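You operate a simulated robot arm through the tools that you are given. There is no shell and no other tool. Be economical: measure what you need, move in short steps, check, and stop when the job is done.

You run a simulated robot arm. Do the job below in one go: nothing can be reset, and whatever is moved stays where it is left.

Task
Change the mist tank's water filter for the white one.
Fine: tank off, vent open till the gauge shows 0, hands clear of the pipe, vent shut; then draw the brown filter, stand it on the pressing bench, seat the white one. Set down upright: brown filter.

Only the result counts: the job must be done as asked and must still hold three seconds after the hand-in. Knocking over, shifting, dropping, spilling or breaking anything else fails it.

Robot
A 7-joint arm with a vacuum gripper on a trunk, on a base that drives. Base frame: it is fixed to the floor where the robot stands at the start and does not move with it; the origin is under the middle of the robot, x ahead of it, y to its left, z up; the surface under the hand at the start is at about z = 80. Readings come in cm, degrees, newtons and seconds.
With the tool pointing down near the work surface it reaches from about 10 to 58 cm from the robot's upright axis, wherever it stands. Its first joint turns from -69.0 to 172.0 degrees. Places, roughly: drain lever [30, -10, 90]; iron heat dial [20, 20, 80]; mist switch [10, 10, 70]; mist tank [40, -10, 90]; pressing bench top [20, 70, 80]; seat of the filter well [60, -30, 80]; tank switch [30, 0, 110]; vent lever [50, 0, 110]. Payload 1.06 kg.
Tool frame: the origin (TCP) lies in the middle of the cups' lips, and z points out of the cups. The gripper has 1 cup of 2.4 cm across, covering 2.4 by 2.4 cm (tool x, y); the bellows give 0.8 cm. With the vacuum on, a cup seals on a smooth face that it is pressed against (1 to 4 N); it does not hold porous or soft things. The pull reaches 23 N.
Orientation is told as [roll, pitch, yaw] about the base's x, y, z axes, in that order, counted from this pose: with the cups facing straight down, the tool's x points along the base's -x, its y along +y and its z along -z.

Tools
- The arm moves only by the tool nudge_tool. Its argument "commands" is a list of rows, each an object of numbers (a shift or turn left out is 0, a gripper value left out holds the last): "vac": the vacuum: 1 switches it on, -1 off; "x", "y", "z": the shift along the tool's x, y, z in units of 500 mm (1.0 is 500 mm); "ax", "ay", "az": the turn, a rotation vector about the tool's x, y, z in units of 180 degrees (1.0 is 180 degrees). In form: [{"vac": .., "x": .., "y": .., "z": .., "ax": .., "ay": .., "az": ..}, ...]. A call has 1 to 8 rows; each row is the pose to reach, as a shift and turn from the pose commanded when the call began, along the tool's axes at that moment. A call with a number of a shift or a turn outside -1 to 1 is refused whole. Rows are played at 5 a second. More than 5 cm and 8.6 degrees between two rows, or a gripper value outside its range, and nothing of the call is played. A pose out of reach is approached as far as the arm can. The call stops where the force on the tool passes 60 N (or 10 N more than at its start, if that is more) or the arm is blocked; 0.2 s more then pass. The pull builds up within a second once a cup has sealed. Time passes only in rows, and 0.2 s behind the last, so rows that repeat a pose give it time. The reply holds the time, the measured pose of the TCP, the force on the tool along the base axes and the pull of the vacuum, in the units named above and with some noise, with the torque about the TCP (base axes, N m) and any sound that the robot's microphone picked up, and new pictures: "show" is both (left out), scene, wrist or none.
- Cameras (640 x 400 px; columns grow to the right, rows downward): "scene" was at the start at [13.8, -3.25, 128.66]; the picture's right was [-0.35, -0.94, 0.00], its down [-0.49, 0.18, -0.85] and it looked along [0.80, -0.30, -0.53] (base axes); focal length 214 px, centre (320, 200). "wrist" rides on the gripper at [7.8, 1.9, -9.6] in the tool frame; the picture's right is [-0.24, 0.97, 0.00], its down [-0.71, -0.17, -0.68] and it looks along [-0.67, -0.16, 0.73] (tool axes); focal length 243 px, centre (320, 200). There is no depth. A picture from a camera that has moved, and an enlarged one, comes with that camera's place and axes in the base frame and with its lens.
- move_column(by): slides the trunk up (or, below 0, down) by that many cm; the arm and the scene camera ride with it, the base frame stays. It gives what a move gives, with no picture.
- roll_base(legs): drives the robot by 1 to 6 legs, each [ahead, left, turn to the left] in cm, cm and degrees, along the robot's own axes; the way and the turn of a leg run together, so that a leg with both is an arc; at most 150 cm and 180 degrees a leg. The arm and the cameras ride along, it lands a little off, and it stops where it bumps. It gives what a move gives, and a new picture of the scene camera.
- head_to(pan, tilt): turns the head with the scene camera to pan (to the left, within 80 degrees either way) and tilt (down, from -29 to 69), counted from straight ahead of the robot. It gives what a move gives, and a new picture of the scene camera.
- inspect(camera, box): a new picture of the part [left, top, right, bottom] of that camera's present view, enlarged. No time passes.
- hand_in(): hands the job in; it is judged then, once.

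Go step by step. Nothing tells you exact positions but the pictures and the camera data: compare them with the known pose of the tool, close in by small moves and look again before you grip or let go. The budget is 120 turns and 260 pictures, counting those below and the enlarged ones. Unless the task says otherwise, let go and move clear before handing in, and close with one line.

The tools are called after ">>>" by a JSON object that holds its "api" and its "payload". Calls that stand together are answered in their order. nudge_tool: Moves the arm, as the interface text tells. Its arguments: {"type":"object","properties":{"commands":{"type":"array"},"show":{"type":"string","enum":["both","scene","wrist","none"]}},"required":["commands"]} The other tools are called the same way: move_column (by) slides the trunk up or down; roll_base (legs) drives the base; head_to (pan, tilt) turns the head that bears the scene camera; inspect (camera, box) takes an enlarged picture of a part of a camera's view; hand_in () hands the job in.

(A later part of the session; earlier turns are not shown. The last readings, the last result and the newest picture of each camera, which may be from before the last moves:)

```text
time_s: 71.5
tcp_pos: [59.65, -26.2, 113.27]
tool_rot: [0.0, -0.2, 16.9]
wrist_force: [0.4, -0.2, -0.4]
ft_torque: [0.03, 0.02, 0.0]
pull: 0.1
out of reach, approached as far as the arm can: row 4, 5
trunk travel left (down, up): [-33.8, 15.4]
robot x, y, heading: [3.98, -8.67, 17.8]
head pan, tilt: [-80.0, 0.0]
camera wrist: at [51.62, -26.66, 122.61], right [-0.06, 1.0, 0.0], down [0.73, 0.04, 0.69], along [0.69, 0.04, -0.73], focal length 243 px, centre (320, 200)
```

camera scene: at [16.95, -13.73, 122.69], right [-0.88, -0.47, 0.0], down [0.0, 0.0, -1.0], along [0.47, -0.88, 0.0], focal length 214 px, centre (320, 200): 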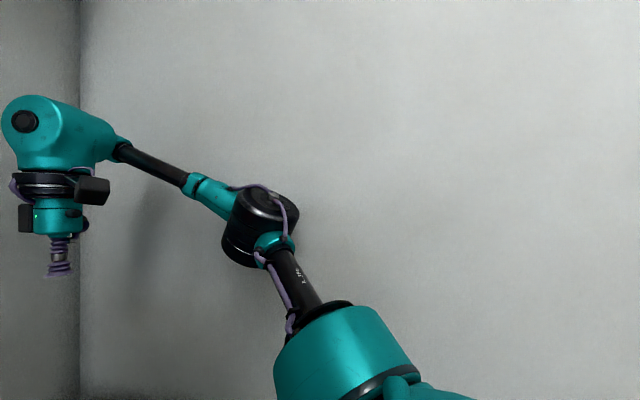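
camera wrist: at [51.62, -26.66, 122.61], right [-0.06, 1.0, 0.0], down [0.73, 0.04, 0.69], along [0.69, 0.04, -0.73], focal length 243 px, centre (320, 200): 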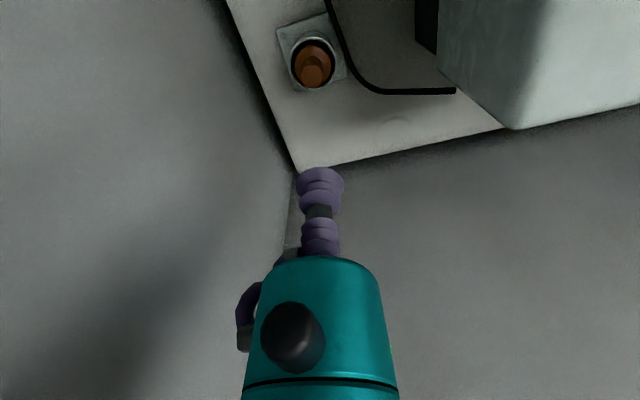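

The reach limit is about 58 cm from the robot's axis; I move the base 1.5 cm forward and 1.2 right, and go on with small steps while watching the tilt.

>>> {"api": "roll_base", "payload": {"legs": [[1.6, -1.0, 0]]}}

>>> {"api": "nudge_tool", "payload": {"commands": [{"x": 0.016, "y": 0.0}, {"x": 0.03, "y": 0.007}, {"x": 0.03, "y": 0.007}], "show": "none"}}

```text
time_s: 72.3
tcp_pos: [61.42, -26.67, 113.07]
tool_rot: [0.0, -0.2, 16.9]
wrist_force: [0.5, 0.6, -0.9]
ft_torque: [0.01, 0.03, 0.01]
pull: 0.0
trunk travel left (down, up): [-33.8, 15.4]
robot x, y, heading: [5.58, -8.97, 18.1]
head pan, tilt: [-80.0, 0.0]
camera scene: at [18.85, -14.24, 122.68], right [-0.88, -0.47, 0.0], down [0.0, 0.0, -1.0], along [0.47, -0.88, 0.0], focal length 214 px, centre (320, 200)
```

scene: 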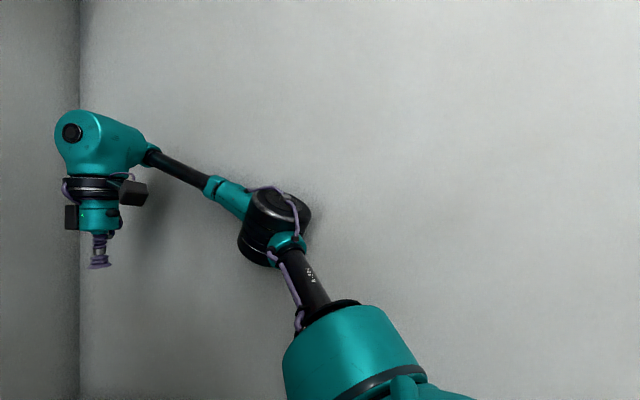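

```text
time_s: 73.1
tcp_pos: [59.86, -26.89, 113.41]
tool_rot: [0.0, -0.1, 16.9]
wrist_force: [-0.4, 0.0, 0.6]
ft_torque: [-0.02, 0.01, -0.02]
pull: 0.1
trunk travel left (down, up): [-33.8, 15.4]
robot x, y, heading: [5.65, -8.93, 17.9]
head pan, tilt: [-80.0, 0.0]
```

No tilt now. Lowering the trunk in small steps.

>>> {"api": "move_column", "payload": {"by": -4}}

>>> {"api": "move_column", "payload": {"by": -3}}

>>> {"api": "nudge_tool", "payload": {"commands": [{"x": 0.008, "y": 0.0}, {"x": 0.008}], "show": "both"}}

```text
time_s: 74.0
tcp_pos: [59.74, -26.45, 109.19]
tool_rot: [-0.1, -0.1, 16.8]
wrist_force: [-0.9, -0.3, -0.5]
ft_torque: [-0.01, 0.03, 0.02]
pull: 0.1
trunk travel left (down, up): [-29.8, 19.4]
robot x, y, heading: [5.48, -9.13, 17.5]
head pan, tilt: [-80.0, 0.0]
```

```text
time_s: 74.7
tcp_pos: [60.27, -26.13, 105.46]
tool_rot: [-0.2, 0.9, 16.8]
wrist_force: [1.1, -0.2, -0.1]
ft_torque: [0.0, 0.01, 0.0]
pull: 0.0
trunk travel left (down, up): [-26.8, 22.4]
robot x, y, heading: [5.51, -8.67, 17.3]
head pan, tilt: [-80.0, 0.0]
```

```text
time_s: 75.3
tcp_pos: [59.95, -25.94, 105.42]
tool_rot: [-0.4, 0.7, 17.0]
wrist_force: [-0.3, 0.4, -0.7]
ft_torque: [-0.01, -0.02, 0.03]
pull: 0.1
trunk travel left (down, up): [-26.8, 22.4]
robot x, y, heading: [5.74, -8.72, 17.9]
head pan, tilt: [-80.0, 0.0]
camera scene: at [19.93, -13.08, 115.94], right [-0.88, -0.47, 0.0], down [0.0, -0.01, -1.0], along [0.47, -0.88, 0.01], focal length 214 px, centre (320, 200)
camera wrist: at [52.08, -26.22, 115.03], right [-0.06, 1.0, -0.01], down [0.74, 0.05, 0.68], along [0.68, 0.03, -0.74], focal length 243 px, centre (320, 200)
```

scene: 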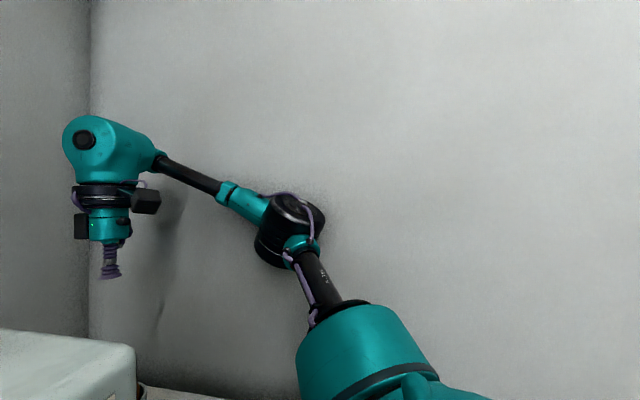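
wrist: 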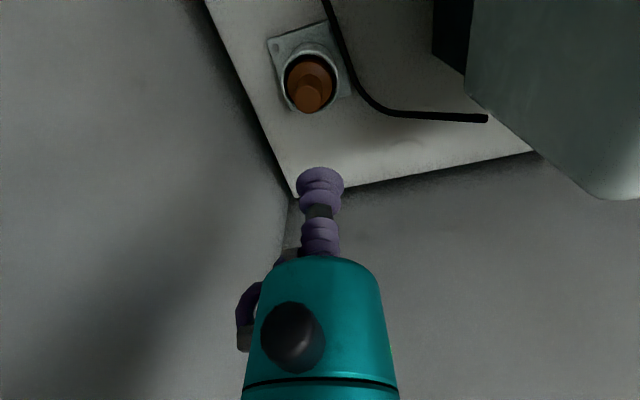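

The body starts touching something below a trunk travel of about -14, so I go back up 4 cm and lower the rest with the arm.

>>> {"api": "move_column", "payload": {"by": 4}}

>>> {"api": "nudge_tool", "payload": {"commands": [{"z": 0.04}, {"z": 0.09}, {"z": 0.14}, {"z": 0.18}, {"z": 0.2}, {"z": 0.2}], "show": "both"}}

```text
time_s: 76.1
tcp_pos: [59.95, -26.57, 109.75]
tool_rot: [-0.3, 0.7, 16.9]
wrist_force: [-0.1, -0.8, -0.4]
ft_torque: [-0.01, -0.02, -0.02]
pull: 0.2
trunk travel left (down, up): [-30.8, 18.4]
robot x, y, heading: [5.88, -9.17, 17.9]
head pan, tilt: [-80.0, 0.0]
```

```text
time_s: 77.7
tcp_pos: [58.74, -24.05, 100.58]
tool_rot: [-1.4, 0.3, 17.8]
wrist_force: [0.0, -0.2, -0.5]
ft_torque: [-0.01, -0.02, 0.02]
pull: 0.0
trunk travel left (down, up): [-30.8, 18.4]
robot x, y, heading: [5.72, -8.84, 18.0]
head pan, tilt: [-80.0, 0.0]
stopped in row 6: the arm was blocked; the commanded pose is now the measured one
camera scene: at [17.96, -11.81, 119.96], right [-0.88, -0.47, 0.0], down [0.01, -0.02, -1.0], along [0.47, -0.88, 0.02], focal length 214 px, centre (320, 200)
camera wrist: at [50.72, -24.37, 110.02], right [-0.07, 1.0, -0.03], down [0.72, 0.07, 0.69], along [0.69, 0.03, -0.73], focal length 243 px, centre (320, 200)
```

scene: 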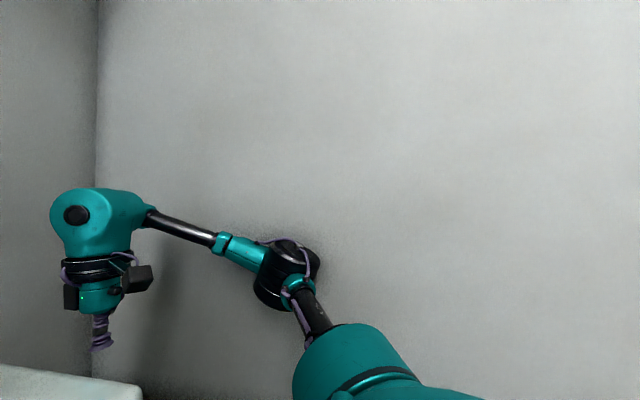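
wrist: 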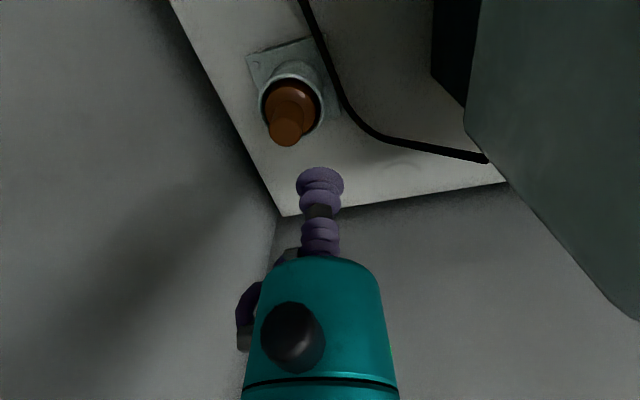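

The arm's shoulder is fixed to the robot's right side and too close to the filter, so the arm folds and its elbow hits the wall. I'll raise everything, back away to near the start place (heading 0), where the arm is straighter and the shoulder farther from the wall.

>>> {"api": "nudge_tool", "payload": {"commands": [{"z": -0.08}, {"z": -0.16}, {"z": -0.24}, {"z": -0.3}], "show": "none"}}

>>> {"api": "move_column", "payload": {"by": 13}}

>>> {"api": "nudge_tool", "payload": {"commands": [{"y": 0.08}, {"y": 0.16}, {"y": 0.24}], "show": "none"}}

>>> {"api": "roll_base", "payload": {"legs": [[-3.0, 12.4, 0], [0, 0, -18]]}}

>>> {"api": "head_to", "payload": {"pan": -35, "tilt": 40}}

```text
time_s: 78.7
tcp_pos: [61.58, -24.7, 112.01]
tool_rot: [-0.1, 0.7, 17.2]
wrist_force: [-0.5, -0.2, -0.2]
ft_torque: [-0.02, 0.02, -0.01]
pull: 0.1
out of reach, approached as far as the arm can: row 3, 4
trunk travel left (down, up): [-30.8, 18.4]
robot x, y, heading: [5.71, -9.04, 17.9]
head pan, tilt: [-80.0, 0.0]
```

```text
time_s: 80.3
tcp_pos: [55.25, -26.85, 134.25]
tool_rot: [0.0, -12.1, 17.2]
wrist_force: [-0.8, 0.8, -0.7]
ft_torque: [0.01, -0.02, 0.02]
pull: 0.1
trunk travel left (down, up): [-43.8, 5.4]
robot x, y, heading: [5.66, -8.96, 18.0]
head pan, tilt: [-80.0, 0.0]
```

```text
time_s: 81.1
tcp_pos: [51.72, -15.34, 134.09]
tool_rot: [0.0, -12.2, 17.2]
wrist_force: [0.2, 0.8, -0.4]
ft_torque: [0.0, 0.02, -0.02]
pull: 0.1
trunk travel left (down, up): [-43.8, 5.4]
robot x, y, heading: [5.72, -8.59, 17.6]
head pan, tilt: [-80.0, 0.0]
```

```text
time_s: 83.9
tcp_pos: [40.73, -18.64, 134.08]
tool_rot: [0.0, -12.2, -0.8]
wrist_force: [-0.5, -0.1, -0.4]
ft_torque: [0.01, 0.03, -0.01]
pull: 0.0
trunk travel left (down, up): [-43.8, 5.4]
robot x, y, heading: [-1.17, 1.62, 0.2]
head pan, tilt: [-80.0, 0.0]
camera scene: at [5.81, -7.15, 133.78], right [-0.99, -0.17, 0.0], down [0.0, 0.0, -1.0], along [0.17, -0.99, 0.0], focal length 214 px, centre (320, 200)
```

scene: 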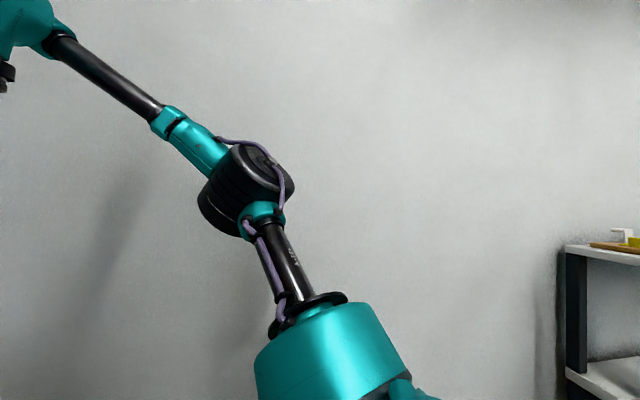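

```text
time_s: 85.0
tcp_pos: [40.79, -18.61, 134.08]
tool_rot: [0.0, -12.2, -0.7]
wrist_force: [0.0, -0.2, -0.2]
ft_torque: [-0.02, 0.0, 0.03]
pull: 0.1
trunk travel left (down, up): [-43.8, 5.4]
robot x, y, heading: [-1.39, 1.79, -0.1]
head pan, tilt: [-35.0, 40.0]
camera scene: at [11.23, -3.18, 127.42], right [-0.58, -0.82, 0.0], down [-0.52, 0.37, -0.77], along [0.63, -0.44, -0.64], focal length 214 px, centre (320, 200)
```

scene: 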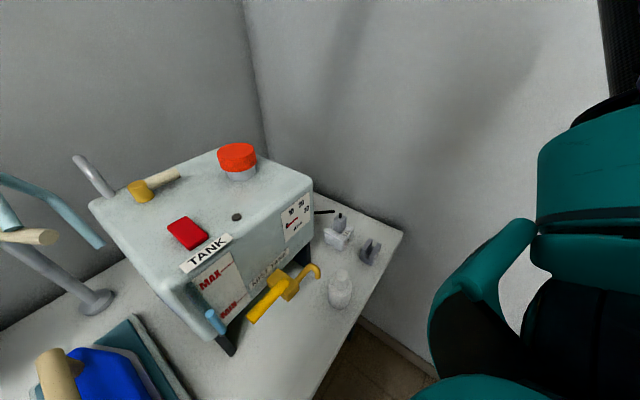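

Nothing is disturbed. I level the tool, then extend toward the filter.

>>> {"api": "nudge_tool", "payload": {"commands": [{"ay": 0.034}, {"ay": 0.068, "az": -0.004}, {"ay": 0.068, "az": -0.004}], "show": "none"}}

>>> {"api": "nudge_tool", "payload": {"commands": [{"x": -0.08, "y": -0.02, "z": 0.04}, {"x": -0.16, "y": -0.06, "z": 0.08}, {"x": -0.24, "y": -0.1, "z": 0.12}, {"x": -0.32, "y": -0.14, "z": 0.16}, {"x": -0.37, "y": -0.168, "z": 0.22}, {"x": -0.37, "y": -0.168, "z": 0.3}, {"x": -0.37, "y": -0.168, "z": 0.3}], "show": "wrist"}}

```text
time_s: 85.8
tcp_pos: [40.83, -18.7, 133.85]
tool_rot: [0.0, 0.1, 0.0]
wrist_force: [0.5, 0.0, -0.1]
ft_torque: [-0.03, 0.0, 0.04]
pull: 0.0
out of reach, approached as far as the arm can: row 2
trunk travel left (down, up): [-43.8, 5.4]
robot x, y, heading: [-0.92, 1.62, -0.3]
head pan, tilt: [-35.0, 40.0]
```

```text
time_s: 87.4
tcp_pos: [53.44, -24.19, 117.06]
tool_rot: [-0.1, 0.0, 0.0]
wrist_force: [-0.9, 0.0, 0.4]
ft_torque: [-0.01, 0.01, -0.05]
pull: 0.0
out of reach, approached as far as the arm can: row 2, 3, 4, 5, 6, 7
trunk travel left (down, up): [-43.8, 5.4]
robot x, y, heading: [-0.89, 2.01, -0.0]
head pan, tilt: [-35.0, 40.0]
camera wrist: at [45.76, -22.29, 126.45], right [0.24, 0.97, 0.0], down [0.71, -0.17, 0.69], along [0.67, -0.16, -0.73], focal length 243 px, centre (320, 200)
```

wrist: 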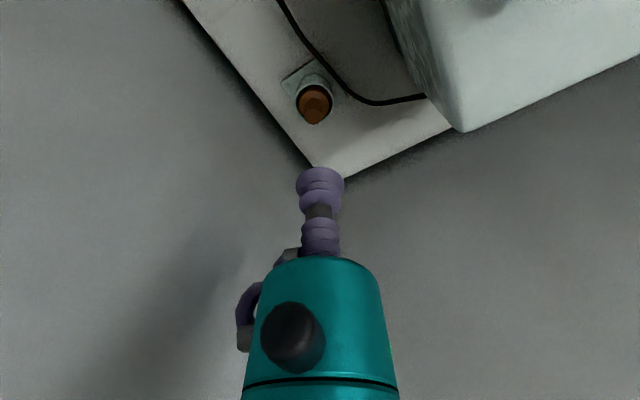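

At this place the filter is just out of reach. I'll go a little closer diagonally (between the places tried) and lower the trunk moderately; first the tool goes left and up a bit.

>>> {"api": "nudge_tool", "payload": {"commands": [{"x": 0.03, "y": 0.06, "z": -0.03}, {"x": 0.08, "y": 0.12, "z": -0.06}, {"x": 0.14, "y": 0.17, "z": -0.1}, {"x": 0.14, "y": 0.17, "z": -0.1}], "show": "none"}}

>>> {"api": "roll_base", "payload": {"legs": [[8.3, -6.4, 0]]}}

>>> {"api": "head_to", "payload": {"pan": -75, "tilt": 20}}

```text
time_s: 88.4
tcp_pos: [46.31, -15.35, 122.01]
tool_rot: [-0.2, 0.1, -0.1]
wrist_force: [0.4, 0.1, 0.1]
ft_torque: [0.04, 0.01, 0.01]
pull: 0.1
trunk travel left (down, up): [-43.8, 5.4]
robot x, y, heading: [-1.15, 1.74, -0.5]
head pan, tilt: [-35.0, 40.0]
```

```text
time_s: 89.6
tcp_pos: [53.81, -21.81, 122.35]
tool_rot: [-0.1, -0.3, 0.0]
wrist_force: [0.0, 0.8, 0.2]
ft_torque: [-0.01, -0.02, -0.02]
pull: 0.0
trunk travel left (down, up): [-43.8, 5.4]
robot x, y, heading: [7.1, -5.01, -0.0]
head pan, tilt: [-35.0, 40.0]
camera scene: at [18.53, -9.68, 127.46], right [-0.57, -0.82, 0.0], down [-0.52, 0.37, -0.77], along [0.63, -0.44, -0.64], focal length 214 px, centre (320, 200)
```

scene: 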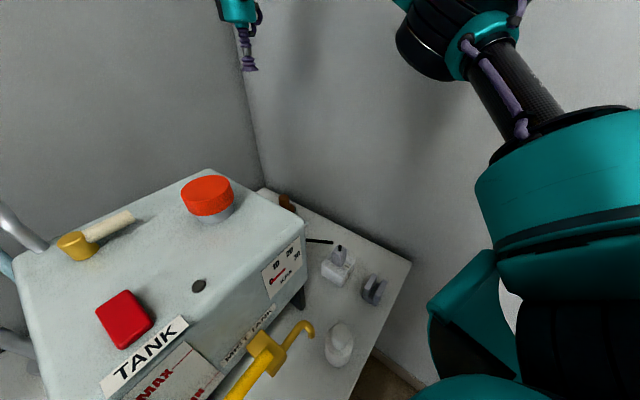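

```text
time_s: 90.7
tcp_pos: [53.7, -21.91, 122.49]
tool_rot: [0.0, -0.3, 0.1]
wrist_force: [0.2, 0.4, -1.0]
ft_torque: [0.0, -0.04, 0.02]
pull: 0.1
trunk travel left (down, up): [-43.8, 5.4]
robot x, y, heading: [7.29, -4.87, -0.2]
head pan, tilt: [-75.0, 20.0]
camera scene: at [13.96, -13.8, 130.6], right [-0.97, -0.26, -0.01], down [-0.08, 0.33, -0.94], along [0.25, -0.91, -0.34], focal length 214 px, centre (320, 200)
```

scene: 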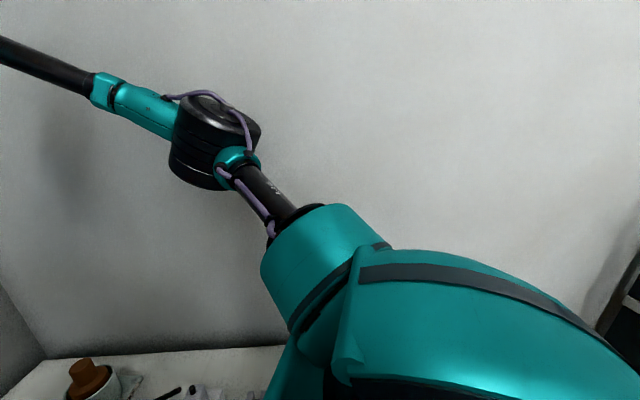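

Now over the filter, then trunk down 8 cm.

>>> {"api": "nudge_tool", "payload": {"commands": [{"x": -0.04, "y": -0.03, "z": 0.04}, {"x": -0.08, "y": -0.07, "z": 0.08}, {"x": -0.108, "y": -0.1, "z": 0.12}, {"x": -0.108, "y": -0.1, "z": 0.12}], "show": "none"}}

>>> {"api": "move_column", "payload": {"by": -8}}

>>> {"api": "nudge_tool", "payload": {"commands": [{"z": 0.04}, {"z": 0.08}, {"z": 0.08}], "show": "both"}}

```text
time_s: 91.7
tcp_pos: [58.96, -26.98, 115.97]
tool_rot: [0.0, -0.4, 0.1]
wrist_force: [0.2, 0.7, -0.7]
ft_torque: [-0.02, -0.02, 0.03]
pull: 0.2
trunk travel left (down, up): [-43.8, 5.4]
robot x, y, heading: [7.07, -4.58, -0.2]
head pan, tilt: [-75.0, 20.0]
```

```text
time_s: 92.9
tcp_pos: [58.04, -27.2, 108.88]
tool_rot: [0.1, -0.9, 0.2]
wrist_force: [-0.1, 0.5, 0.4]
ft_torque: [0.0, 0.0, 0.02]
pull: 0.0
trunk travel left (down, up): [-35.8, 13.4]
robot x, y, heading: [6.62, -4.98, -0.1]
head pan, tilt: [-75.0, 20.0]
```

```text
time_s: 93.7
tcp_pos: [58.23, -27.19, 104.9]
tool_rot: [0.0, -0.7, 0.1]
wrist_force: [-0.7, 0.3, -0.5]
ft_torque: [0.0, -0.02, -0.02]
pull: 0.0
trunk travel left (down, up): [-35.8, 13.4]
robot x, y, heading: [6.5, -4.99, -0.0]
head pan, tilt: [-75.0, 20.0]
camera scene: at [16.12, -14.12, 121.65], right [-0.97, -0.26, -0.01], down [-0.08, 0.33, -0.94], along [0.25, -0.91, -0.34], focal length 214 px, centre (320, 200)
camera wrist: at [50.35, -25.32, 114.16], right [0.23, 0.97, 0.0], down [0.7, -0.17, 0.69], along [0.68, -0.16, -0.72], focal length 243 px, centre (320, 200)
```

scene: 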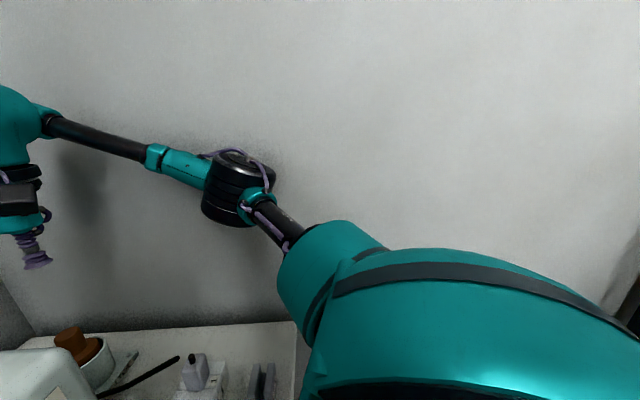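
wrist: 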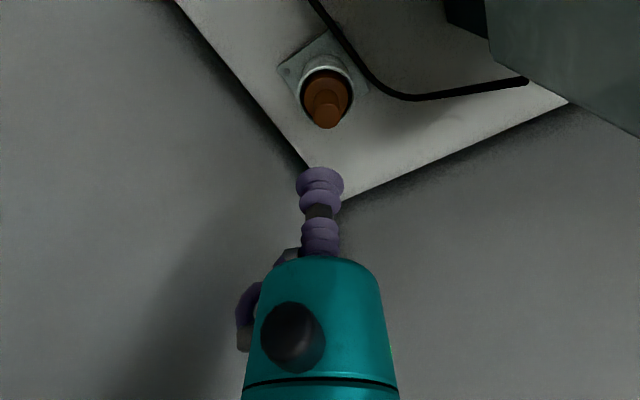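

The robot leans back slightly, so something at its front touches. I raise the trunk again and look at the front-left side.

>>> {"api": "move_column", "payload": {"by": 8}}

>>> {"api": "head_to", "payload": {"pan": 45, "tilt": 65}}

```text
time_s: 94.8
tcp_pos: [59.3, -27.02, 112.33]
tool_rot: [0.0, -0.2, 0.1]
wrist_force: [-0.4, 0.1, -0.9]
ft_torque: [0.03, -0.02, -0.01]
pull: 0.0
trunk travel left (down, up): [-43.8, 5.4]
robot x, y, heading: [7.01, -4.75, 0.2]
head pan, tilt: [-75.0, 20.0]
```

```text
time_s: 96.8
tcp_pos: [59.26, -26.94, 112.38]
tool_rot: [0.1, -0.3, 0.1]
wrist_force: [-0.6, 0.4, -0.7]
ft_torque: [0.04, -0.02, 0.01]
pull: 0.0
trunk travel left (down, up): [-43.8, 5.4]
robot x, y, heading: [7.05, -4.79, -0.1]
head pan, tilt: [45.0, 65.0]
camera scene: at [15.9, -0.62, 124.24], right [0.71, -0.71, 0.0], down [-0.64, -0.64, -0.43], along [0.3, 0.3, -0.9], focal length 214 px, centre (320, 200)
```

scene: 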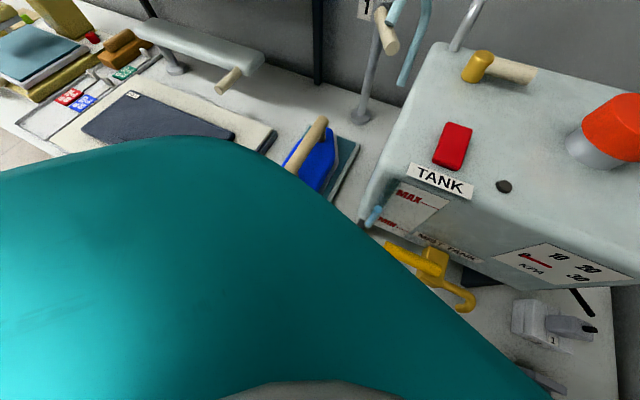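

Trunk is back up. Here I try lowering with the arm only, in steps.

>>> {"api": "nudge_tool", "payload": {"commands": [{"z": 0.05}, {"z": 0.1}, {"z": 0.15}, {"z": 0.2}, {"z": 0.2}], "show": "wrist"}}

```text
time_s: 98.0
tcp_pos: [59.13, -27.06, 102.34]
tool_rot: [0.0, -0.3, 0.1]
wrist_force: [1.1, 0.1, -0.6]
ft_torque: [0.01, 0.01, 0.0]
pull: 0.1
trunk travel left (down, up): [-43.8, 5.4]
robot x, y, heading: [6.77, -4.56, 0.2]
head pan, tilt: [45.0, 65.0]
camera wrist: at [51.4, -25.15, 111.57], right [0.23, 0.97, 0.0], down [0.7, -0.17, 0.69], along [0.67, -0.16, -0.72], focal length 243 px, centre (320, 200)
```

wrist: 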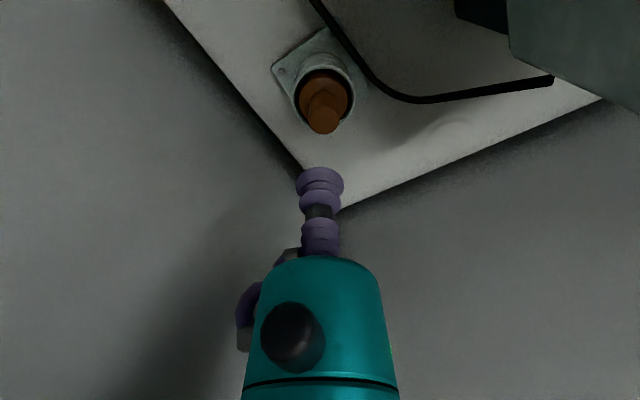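

No contact now. Continuing down to about z 97.

>>> {"api": "nudge_tool", "payload": {"commands": [{"z": 0.04}, {"z": 0.08}, {"z": 0.1}, {"z": 0.1}], "show": "wrist"}}

>>> {"api": "inspect", "payload": {"camera": "wrist", "box": [240, 80, 400, 220]}}

>>> {"api": "head_to", "payload": {"pan": -50, "tilt": 35}}

```text
time_s: 99.0
tcp_pos: [59.19, -27.13, 97.28]
tool_rot: [0.0, -0.3, 0.1]
wrist_force: [-0.5, -1.2, -0.4]
ft_torque: [0.0, 0.03, 0.01]
pull: 0.1
trunk travel left (down, up): [-43.8, 5.4]
robot x, y, heading: [6.9, -4.73, 0.1]
head pan, tilt: [45.0, 65.0]
camera wrist: at [51.32, -25.13, 106.68], right [0.23, 0.97, 0.0], down [0.7, -0.17, 0.69], along [0.67, -0.16, -0.72], focal length 243 px, centre (320, 200)
```

wrist: 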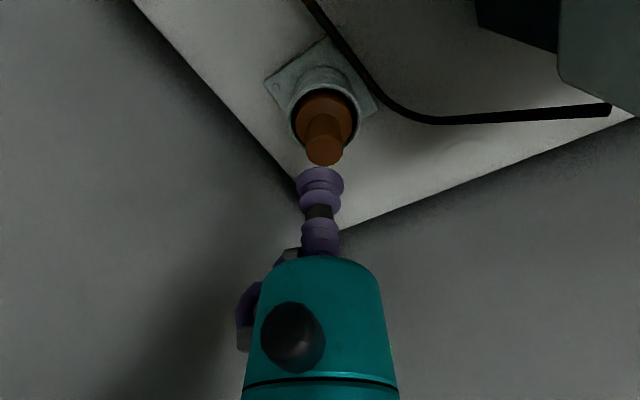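

```text
2.86 times, centred on (320, 150) of wrist
camera zoom: at [51.32, -25.13, 106.68], right [0.23, 0.97, 0.0], down [0.7, -0.17, 0.69], along [0.67, -0.16, -0.72], focal length 693 px, centre (320, 343)
```

zoom: 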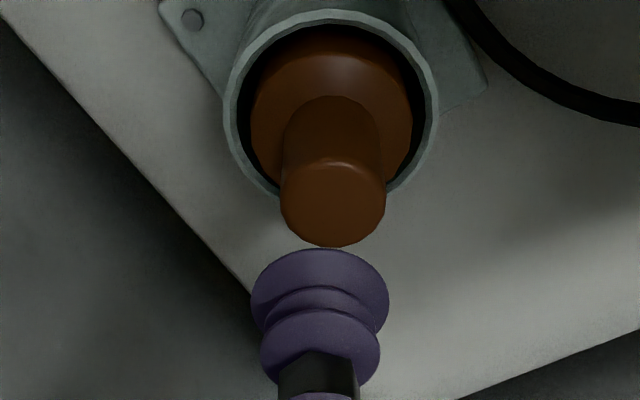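

```text
time_s: 100.8
tcp_pos: [59.08, -27.16, 97.31]
tool_rot: [-0.1, -0.3, 0.1]
wrist_force: [0.1, 0.5, -0.7]
ft_torque: [0.02, -0.04, 0.0]
pull: 0.0
trunk travel left (down, up): [-43.8, 5.4]
robot x, y, heading: [6.75, -4.83, -0.1]
head pan, tilt: [-50.0, 35.0]
camera scene: at [17.24, -11.67, 128.22], right [-0.77, -0.64, -0.01], down [-0.36, 0.44, -0.82], along [0.53, -0.63, -0.57], focal length 214 px, centre (320, 200)
```

scene: 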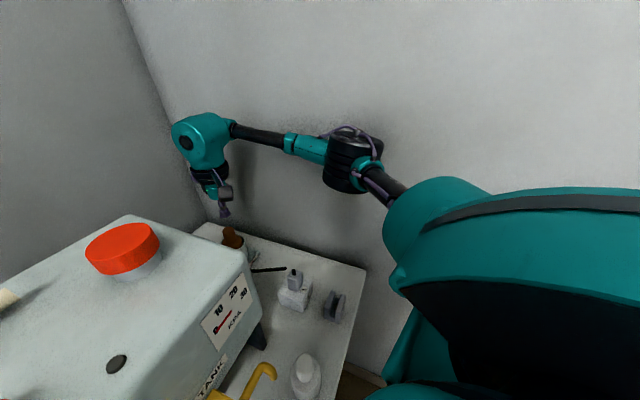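

The knob top is at about [60.1, -26.9, 92.7]. I shift 0.9 cm forward and go to z 94.5.

>>> {"api": "nudge_tool", "payload": {"commands": [{"x": -0.019, "y": 0.004, "z": 0.01}, {"x": -0.019, "y": 0.004, "z": 0.04}, {"x": -0.019, "y": 0.004, "z": 0.055}, {"x": -0.019, "y": 0.004, "z": 0.055}], "show": "wrist"}}

>>> {"api": "inspect", "payload": {"camera": "wrist", "box": [240, 80, 400, 220]}}

>>> {"api": "inspect", "payload": {"camera": "scene", "box": [180, 180, 280, 280]}}

```text
time_s: 101.8
tcp_pos: [60.17, -26.81, 94.6]
tool_rot: [0.0, -0.4, 0.1]
wrist_force: [-0.5, -0.2, -0.4]
ft_torque: [-0.02, 0.0, 0.01]
pull: 0.1
trunk travel left (down, up): [-43.8, 5.4]
robot x, y, heading: [7.14, -4.99, -0.0]
head pan, tilt: [-50.0, 35.0]
camera wrist: at [52.3, -24.91, 103.99], right [0.23, 0.97, 0.0], down [0.7, -0.17, 0.69], along [0.67, -0.16, -0.72], focal length 243 px, centre (320, 200)
```

wrist: 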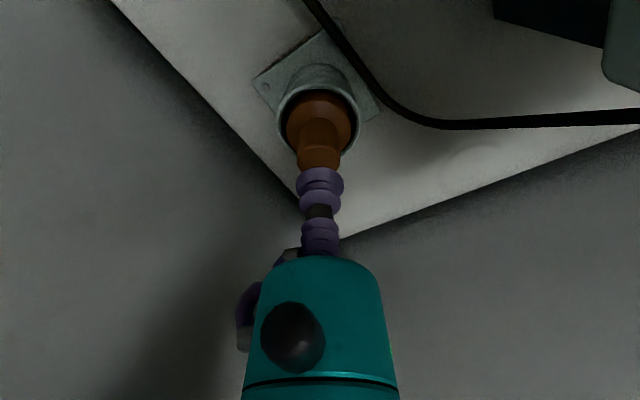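

```text
2.86 times, centred on (320, 150) of wrist
camera zoom: at [52.3, -24.91, 103.99], right [0.23, 0.97, 0.0], down [0.7, -0.17, 0.69], along [0.67, -0.16, -0.72], focal length 693 px, centre (320, 343)
```

zoom: 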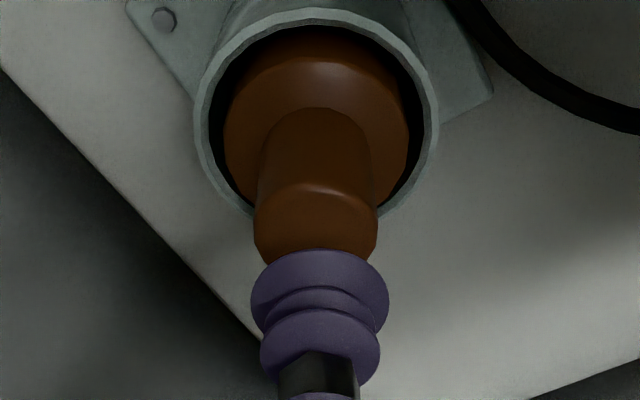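

```text
4.00 times, centred on (230, 230) of scene
camera zoom: at [17.24, -11.67, 128.22], right [-0.77, -0.64, -0.01], down [-0.36, 0.44, -0.82], along [0.53, -0.63, -0.57], focal length 858 px, centre (680, 80)
```

zoom: 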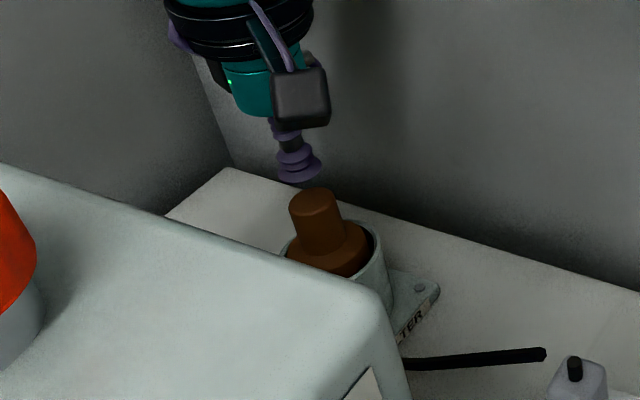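

The knob top is about [59.85, -26.8, 92.4]. I correct 0.3 cm and lower with vacuum on.

>>> {"api": "nudge_tool", "payload": {"commands": [{"x": 0.006, "vac": 1}, {"x": 0.006, "z": 0.02, "vac": 1}, {"x": 0.006, "z": 0.035, "vac": 1}, {"x": 0.006, "z": 0.044, "vac": 1}, {"x": 0.006, "z": 0.048, "vac": 1}, {"x": 0.006, "z": 0.048, "vac": 1}, {"x": 0.006, "z": 0.048, "vac": 1}], "show": "wrist"}}

```text
time_s: 103.4
tcp_pos: [59.89, -26.83, 92.33]
tool_rot: [0.1, -0.2, 0.2]
wrist_force: [0.5, 0.5, 0.1]
ft_torque: [0.02, 0.01, -0.02]
pull: 0.0
trunk travel left (down, up): [-43.8, 5.4]
robot x, y, heading: [7.32, -4.53, 0.2]
head pan, tilt: [-50.0, 35.0]
camera wrist: at [52.04, -24.86, 101.6], right [0.23, 0.97, 0.0], down [0.7, -0.17, 0.69], along [0.67, -0.16, -0.73], focal length 243 px, centre (320, 200)
```

wrist: 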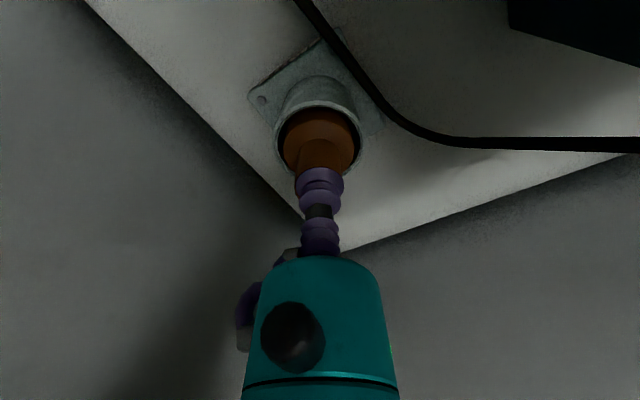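

No contact yet; a few millimetres more.

>>> {"api": "nudge_tool", "payload": {"commands": [{"z": 0.004}, {"z": 0.008}, {"z": 0.012}, {"z": 0.012}, {"z": 0.012}], "show": "wrist"}}

>>> {"api": "inspect", "payload": {"camera": "scene", "box": [190, 200, 270, 280]}}

```text
time_s: 104.6
tcp_pos: [59.9, -26.72, 91.75]
tool_rot: [0.0, -0.3, 0.2]
wrist_force: [0.5, 0.9, -0.9]
ft_torque: [0.01, -0.01, -0.01]
pull: 0.0
trunk travel left (down, up): [-43.8, 5.4]
robot x, y, heading: [6.95, -4.89, 0.1]
head pan, tilt: [-50.0, 35.0]
camera wrist: at [52.03, -24.83, 101.07], right [0.23, 0.97, 0.0], down [0.7, -0.17, 0.69], along [0.67, -0.16, -0.73], focal length 243 px, centre (320, 200)
```

wrist: 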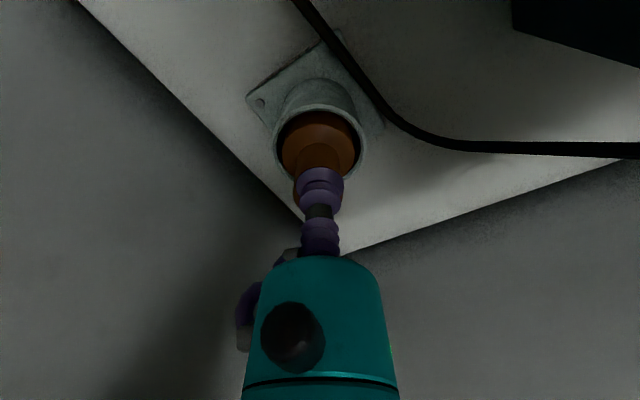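

```text
5.00 times, centred on (230, 240) of scene
camera zoom: at [17.24, -11.68, 128.22], right [-0.77, -0.64, -0.01], down [-0.36, 0.44, -0.82], along [0.53, -0.63, -0.57], focal length 1072 px, centre (770, 0)
```

zoom: 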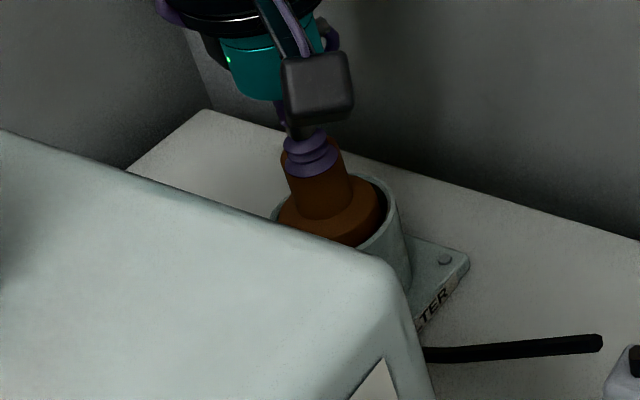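

The cup is on the near side of the knob; re-solving puts the knob top at about [61.1, -27.2, 91]. I lift and move 1.2 cm further.

>>> {"api": "nudge_tool", "payload": {"commands": [{"z": -0.02}, {"z": -0.04}, {"x": -0.012, "y": -0.004, "z": -0.04}, {"x": -0.024, "y": -0.008, "z": -0.04}, {"x": -0.024, "y": -0.008, "z": -0.04}], "show": "none"}}

>>> {"api": "inspect", "payload": {"camera": "wrist", "box": [240, 100, 400, 240]}}

>>> {"api": "inspect", "payload": {"camera": "scene", "box": [190, 200, 270, 280]}}

```text
time_s: 105.8
tcp_pos: [61.24, -27.22, 93.75]
tool_rot: [0.0, -0.3, 0.1]
wrist_force: [0.3, 0.2, -0.7]
ft_torque: [0.01, 0.02, -0.01]
pull: 0.2
trunk travel left (down, up): [-43.8, 5.4]
robot x, y, heading: [6.81, -4.79, 0.1]
head pan, tilt: [-50.0, 35.0]
```

```text
2.86 times, centred on (320, 170) of wrist
camera zoom: at [53.33, -25.27, 103.1], right [0.23, 0.97, 0.0], down [0.7, -0.17, 0.69], along [0.67, -0.16, -0.72], focal length 693 px, centre (320, 286)
```

zoom: 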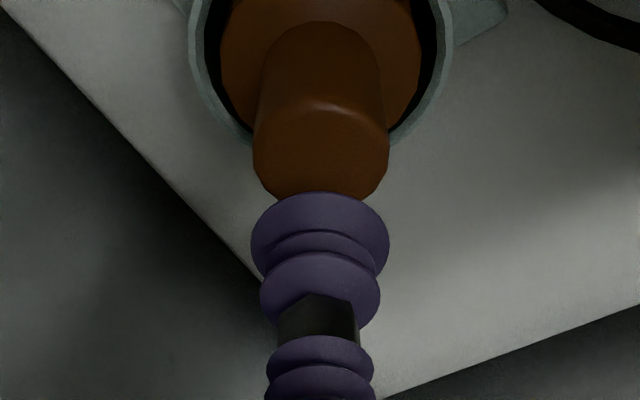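

```text
5.00 times, centred on (230, 240) of scene
camera zoom: at [17.24, -11.68, 128.22], right [-0.77, -0.64, -0.01], down [-0.36, 0.44, -0.82], along [0.53, -0.63, -0.57], focal length 1072 px, centre (770, 0)
```

zoom: 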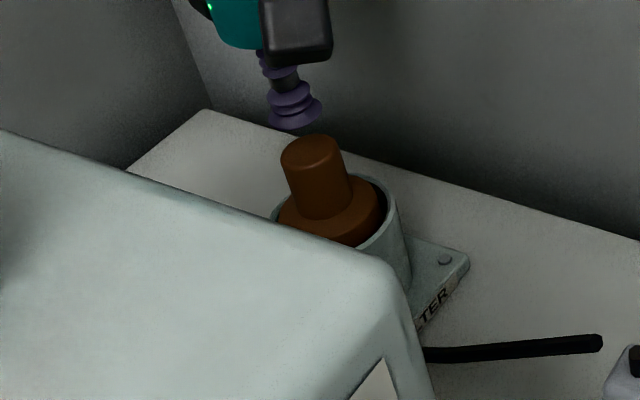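

The cup now lines up with the knob (2.8 cm across, top at z≈91). Going down with the vacuum on.

>>> {"api": "nudge_tool", "payload": {"commands": [{"z": 0.025, "vac": 1}, {"z": 0.045, "vac": 1}, {"z": 0.053, "vac": 1}, {"z": 0.058, "vac": 1}, {"z": 0.062, "vac": 1}, {"z": 0.062, "vac": 1}, {"z": 0.062, "vac": 1}], "show": "wrist"}}

```text
time_s: 107.4
tcp_pos: [61.22, -27.15, 90.49]
tool_rot: [0.0, -0.4, 0.1]
wrist_force: [3.6, -0.9, 22.3]
ft_torque: [0.04, 0.14, 0.01]
pull: 23.3
trunk travel left (down, up): [-43.8, 5.4]
robot x, y, heading: [7.09, -4.46, 0.2]
head pan, tilt: [-50.0, 35.0]
camera wrist: at [53.35, -25.22, 99.99], right [0.23, 0.97, 0.0], down [0.7, -0.17, 0.69], along [0.67, -0.16, -0.72], focal length 243 px, centre (320, 200)
```

wrist: 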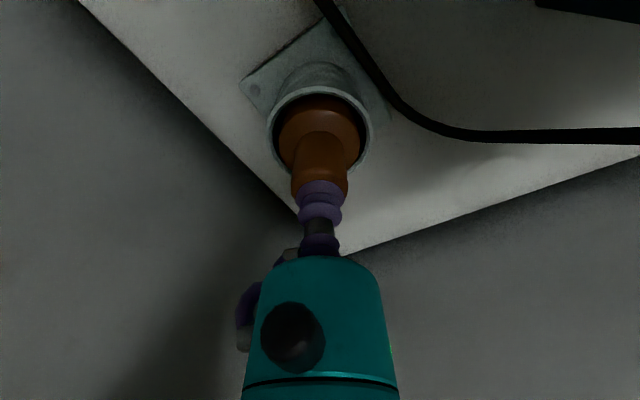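

Sealed with full pull. I draw the filter slowly straight up.

>>> {"api": "nudge_tool", "payload": {"commands": [{"z": -0.008}, {"z": -0.016}, {"z": -0.024}, {"z": -0.034}, {"z": -0.046}, {"z": -0.06}, {"z": -0.075}, {"z": -0.09}], "show": "wrist"}}

```text
time_s: 109.2
tcp_pos: [61.11, -27.14, 95.05]
tool_rot: [0.0, -0.3, 0.0]
wrist_force: [0.6, -0.2, -1.0]
ft_torque: [0.02, 0.04, 0.0]
pull: 22.9
trunk travel left (down, up): [-43.8, 5.4]
robot x, y, heading: [6.71, -4.57, 0.0]
head pan, tilt: [-50.0, 35.0]
camera wrist: at [53.27, -25.14, 104.43], right [0.23, 0.97, 0.0], down [0.71, -0.17, 0.69], along [0.67, -0.16, -0.73], focal length 243 px, centre (320, 200)
```

wrist: 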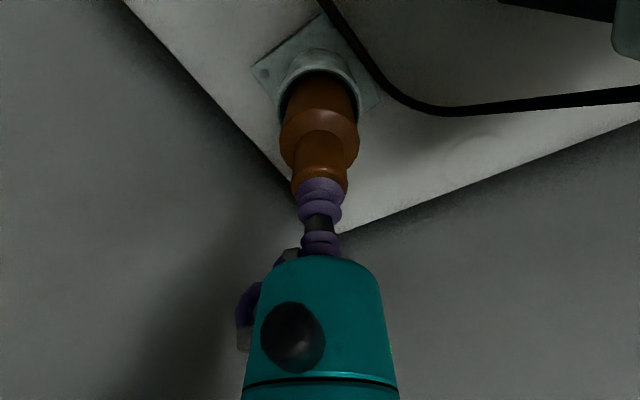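

The filter is coming out cleanly. I lift it fully clear.

>>> {"api": "nudge_tool", "payload": {"commands": [{"z": -0.03}, {"z": -0.06}, {"z": -0.1}, {"z": -0.14}, {"z": -0.18}, {"z": -0.22}, {"z": -0.26}, {"z": -0.26}], "show": "both"}}

```text
time_s: 111.0
tcp_pos: [61.12, -27.3, 108.13]
tool_rot: [0.1, -0.3, 0.1]
wrist_force: [-0.3, 0.2, -0.9]
ft_torque: [-0.03, 0.02, -0.05]
pull: 22.6
trunk travel left (down, up): [-43.8, 5.4]
robot x, y, heading: [6.83, -4.49, -0.2]
head pan, tilt: [-50.0, 35.0]
camera scene: at [17.24, -11.69, 128.23], right [-0.77, -0.64, -0.01], down [-0.36, 0.44, -0.82], along [0.53, -0.63, -0.57], focal length 214 px, centre (320, 200)
camera wrist: at [53.24, -25.23, 117.47], right [0.23, 0.97, 0.0], down [0.7, -0.17, 0.69], along [0.67, -0.16, -0.72], focal length 243 px, centre (320, 200)
```

scene: 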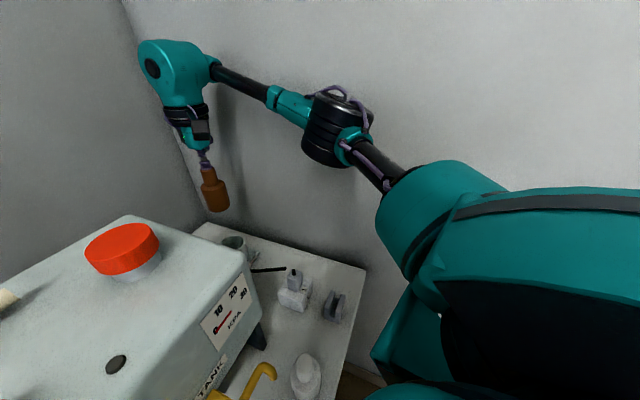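
wrist: 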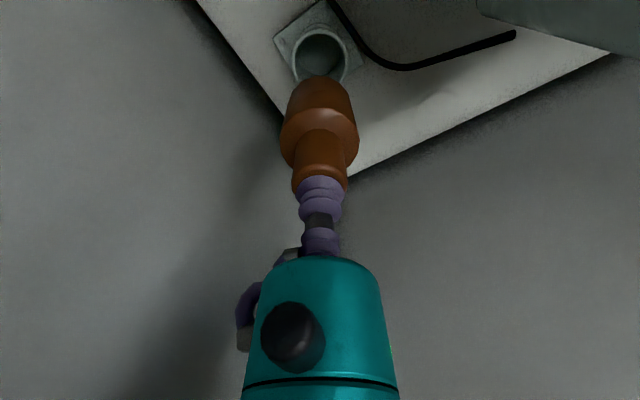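

The filter is out and hangs straight; the well is empty. I raise it diagonally away from the tank's height before carrying it to a free place on the bench front.

>>> {"api": "nudge_tool", "payload": {"commands": [{"x": 0.03, "y": 0.01, "z": -0.07}, {"x": 0.06, "y": 0.02, "z": -0.14}, {"x": 0.1, "y": 0.04, "z": -0.21}, {"x": 0.14, "y": 0.07, "z": -0.28}, {"x": 0.18, "y": 0.1, "z": -0.35}, {"x": 0.2, "y": 0.12, "z": -0.4}, {"x": 0.2, "y": 0.12, "z": -0.4}], "show": "scene"}}

```text
time_s: 112.6
tcp_pos: [51.03, -21.38, 128.14]
tool_rot: [0.0, -0.2, 0.1]
wrist_force: [0.0, -0.4, -1.1]
ft_torque: [0.0, 0.01, -0.01]
pull: 22.1
trunk travel left (down, up): [-43.8, 5.4]
robot x, y, heading: [7.11, -4.54, 0.0]
head pan, tilt: [-50.0, 35.0]
camera scene: at [17.24, -11.69, 128.22], right [-0.77, -0.64, -0.01], down [-0.36, 0.44, -0.82], along [0.53, -0.63, -0.57], focal length 214 px, centre (320, 200)
```

scene: 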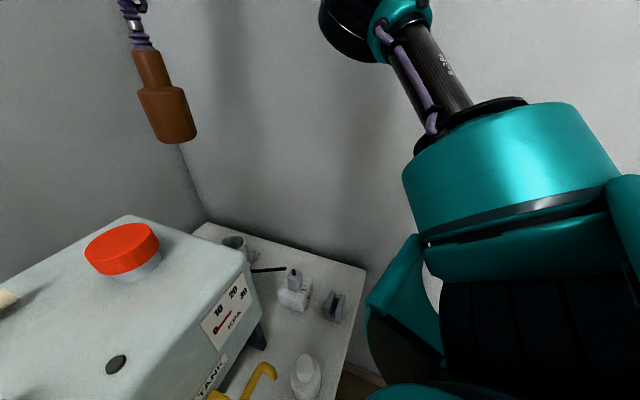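

The filter is about 9.5 cm long. I back the base off so that I can set it down in front of the tank at about [24, -8] without crowding the head.

>>> {"api": "roll_base", "payload": {"legs": [[-13, 4.5, 0]]}}

>>> {"api": "head_to", "payload": {"pan": -10, "tilt": 45}}

```text
time_s: 113.9
tcp_pos: [39.05, -16.66, 127.76]
tool_rot: [-0.2, 0.0, 0.1]
wrist_force: [-0.1, 0.1, -1.8]
ft_torque: [-0.01, 0.0, 0.02]
pull: 22.7
trunk travel left (down, up): [-43.8, 5.4]
robot x, y, heading: [-6.05, -0.27, 0.2]
head pan, tilt: [-50.0, 35.0]
camera scene: at [5.17, -7.06, 128.18], right [-0.76, -0.64, 0.0], down [-0.37, 0.44, -0.82], along [0.53, -0.63, -0.57], focal length 214 px, centre (320, 200)
```

scene: 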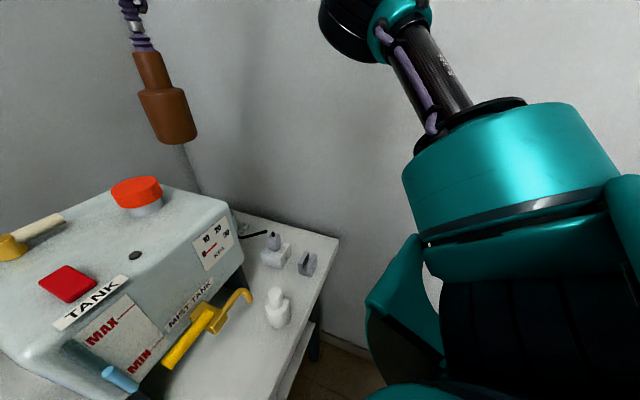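

```text
time_s: 114.9
tcp_pos: [38.93, -16.67, 127.73]
tool_rot: [-0.1, 0.1, 0.2]
wrist_force: [0.4, 0.0, -0.3]
ft_torque: [-0.01, 0.06, 0.01]
pull: 23.1
trunk travel left (down, up): [-43.8, 5.4]
robot x, y, heading: [-5.75, -0.38, -0.1]
head pan, tilt: [-10.0, 45.0]
camera scene: at [7.6, -1.75, 126.68], right [-0.17, -0.98, 0.0], down [-0.7, 0.12, -0.71], along [0.7, -0.12, -0.71], focal length 214 px, centre (320, 200)
```

scene: 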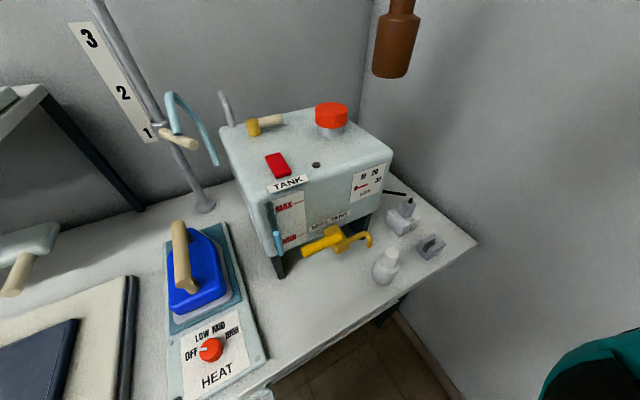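

The view is good; the free spot in front of the tank at about [24, -7.5] is clear. I carry the filter over it first.

>>> {"api": "nudge_tool", "payload": {"commands": [{"x": 0.075, "y": 0.046}, {"x": 0.15, "y": 0.092, "z": 0.02}, {"x": 0.225, "y": 0.138, "z": 0.05}, {"x": 0.298, "y": 0.184, "z": 0.1}, {"x": 0.298, "y": 0.184, "z": 0.18}, {"x": 0.298, "y": 0.184, "z": 0.26}, {"x": 0.298, "y": 0.184, "z": 0.34}, {"x": 0.298, "y": 0.184, "z": 0.4}], "show": "both"}}

```text
time_s: 116.7
tcp_pos: [23.96, -7.65, 107.51]
tool_rot: [-0.1, 0.1, 0.2]
wrist_force: [0.7, -0.2, -0.6]
ft_torque: [-0.01, -0.02, -0.03]
pull: 23.0
trunk travel left (down, up): [-43.8, 5.4]
robot x, y, heading: [-6.07, 0.08, 0.1]
head pan, tilt: [-10.0, 45.0]
camera scene: at [7.6, -1.75, 126.68], right [-0.17, -0.99, 0.0], down [-0.7, 0.12, -0.71], along [0.7, -0.12, -0.71], focal length 214 px, centre (320, 200)
camera wrist: at [16.13, -5.79, 116.95], right [0.23, 0.97, 0.0], down [0.71, -0.17, 0.68], along [0.67, -0.16, -0.73], focal length 243 px, centre (320, 200)
```

scene: 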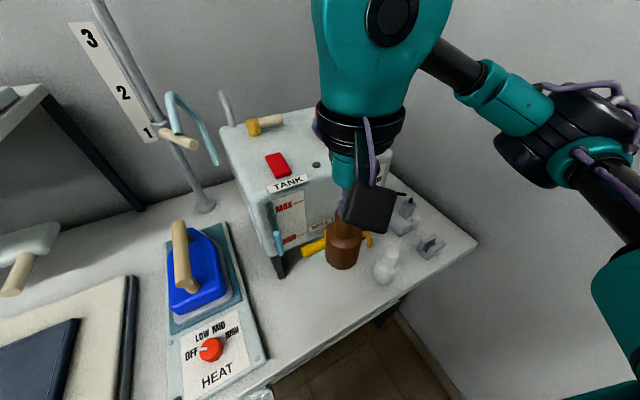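
wrist: 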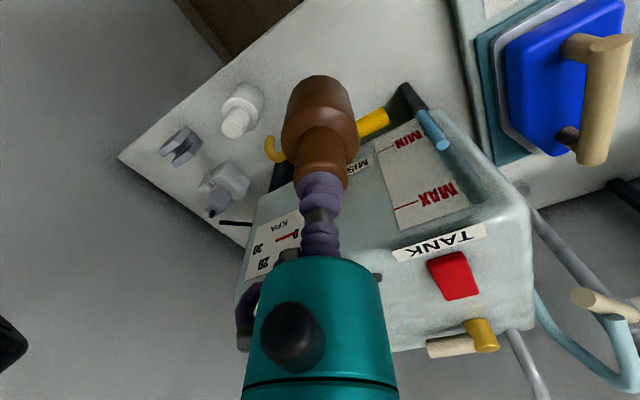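

All clear; lowering to just above the bench.

>>> {"api": "nudge_tool", "payload": {"commands": [{"z": 0.08}, {"z": 0.16}, {"z": 0.24}, {"z": 0.29}, {"z": 0.32}, {"z": 0.32}], "show": "scene"}}

>>> {"api": "inspect", "payload": {"camera": "scene", "box": [250, 200, 450, 340]}}

```text
time_s: 118.1
tcp_pos: [24.07, -7.84, 91.63]
tool_rot: [-0.1, 0.1, 0.2]
wrist_force: [0.6, -0.3, -1.3]
ft_torque: [0.0, 0.02, 0.01]
pull: 23.2
trunk travel left (down, up): [-43.8, 5.4]
robot x, y, heading: [-5.54, -0.27, 0.1]
head pan, tilt: [-10.0, 45.0]
camera scene: at [7.6, -1.74, 126.69], right [-0.17, -0.99, 0.0], down [-0.7, 0.12, -0.71], along [0.7, -0.12, -0.71], focal length 214 px, centre (320, 200)
```

scene: 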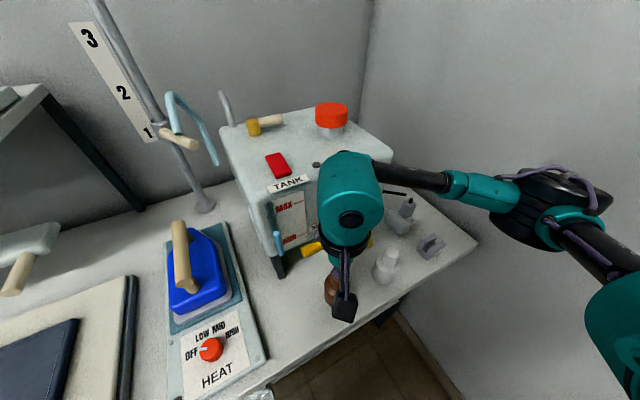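

```text
2.86 times, centred on (350, 270) of scene
camera zoom: at [7.6, -1.74, 126.69], right [-0.17, -0.99, 0.0], down [-0.7, 0.12, -0.71], along [0.7, -0.12, -0.71], focal length 613 px, centre (234, 0)
```

zoom: 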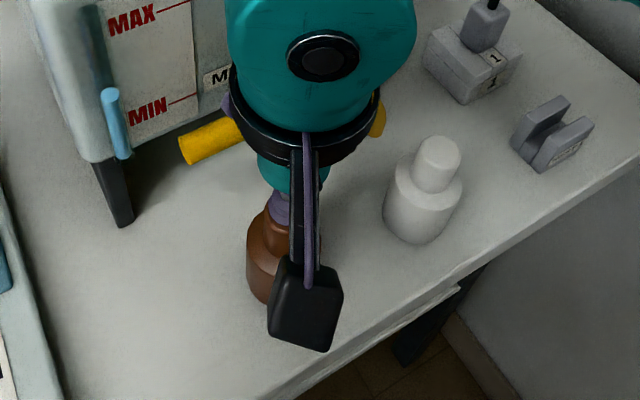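

Still above the bench. I lower in fine steps until contact.

>>> {"api": "nudge_tool", "payload": {"commands": [{"z": 0.008}, {"z": 0.016}, {"z": 0.022}, {"z": 0.028}, {"z": 0.028}], "show": "none"}}

```text
time_s: 119.3
tcp_pos: [23.93, -7.71, 90.32]
tool_rot: [-0.1, 0.2, 0.3]
wrist_force: [-0.4, 0.6, -1.3]
ft_torque: [0.0, 0.02, 0.01]
pull: 22.9
trunk travel left (down, up): [-43.8, 5.4]
robot x, y, heading: [-6.03, -0.11, 0.2]
head pan, tilt: [-10.0, 45.0]
```

>>> {"api": "nudge_tool", "payload": {"commands": [{"z": 0.004}, {"z": 0.008}, {"z": 0.012}, {"z": 0.012}], "show": "none"}}

```text
time_s: 120.3
tcp_pos: [24.11, -7.67, 90.12]
tool_rot: [0.2, -0.3, 0.2]
wrist_force: [0.2, -10.6, 52.4]
ft_torque: [1.37, -2.11, -0.42]
pull: 23.4
trunk travel left (down, up): [-43.8, 5.4]
robot x, y, heading: [-5.7, -0.61, 0.3]
head pan, tilt: [-10.0, 45.0]
```

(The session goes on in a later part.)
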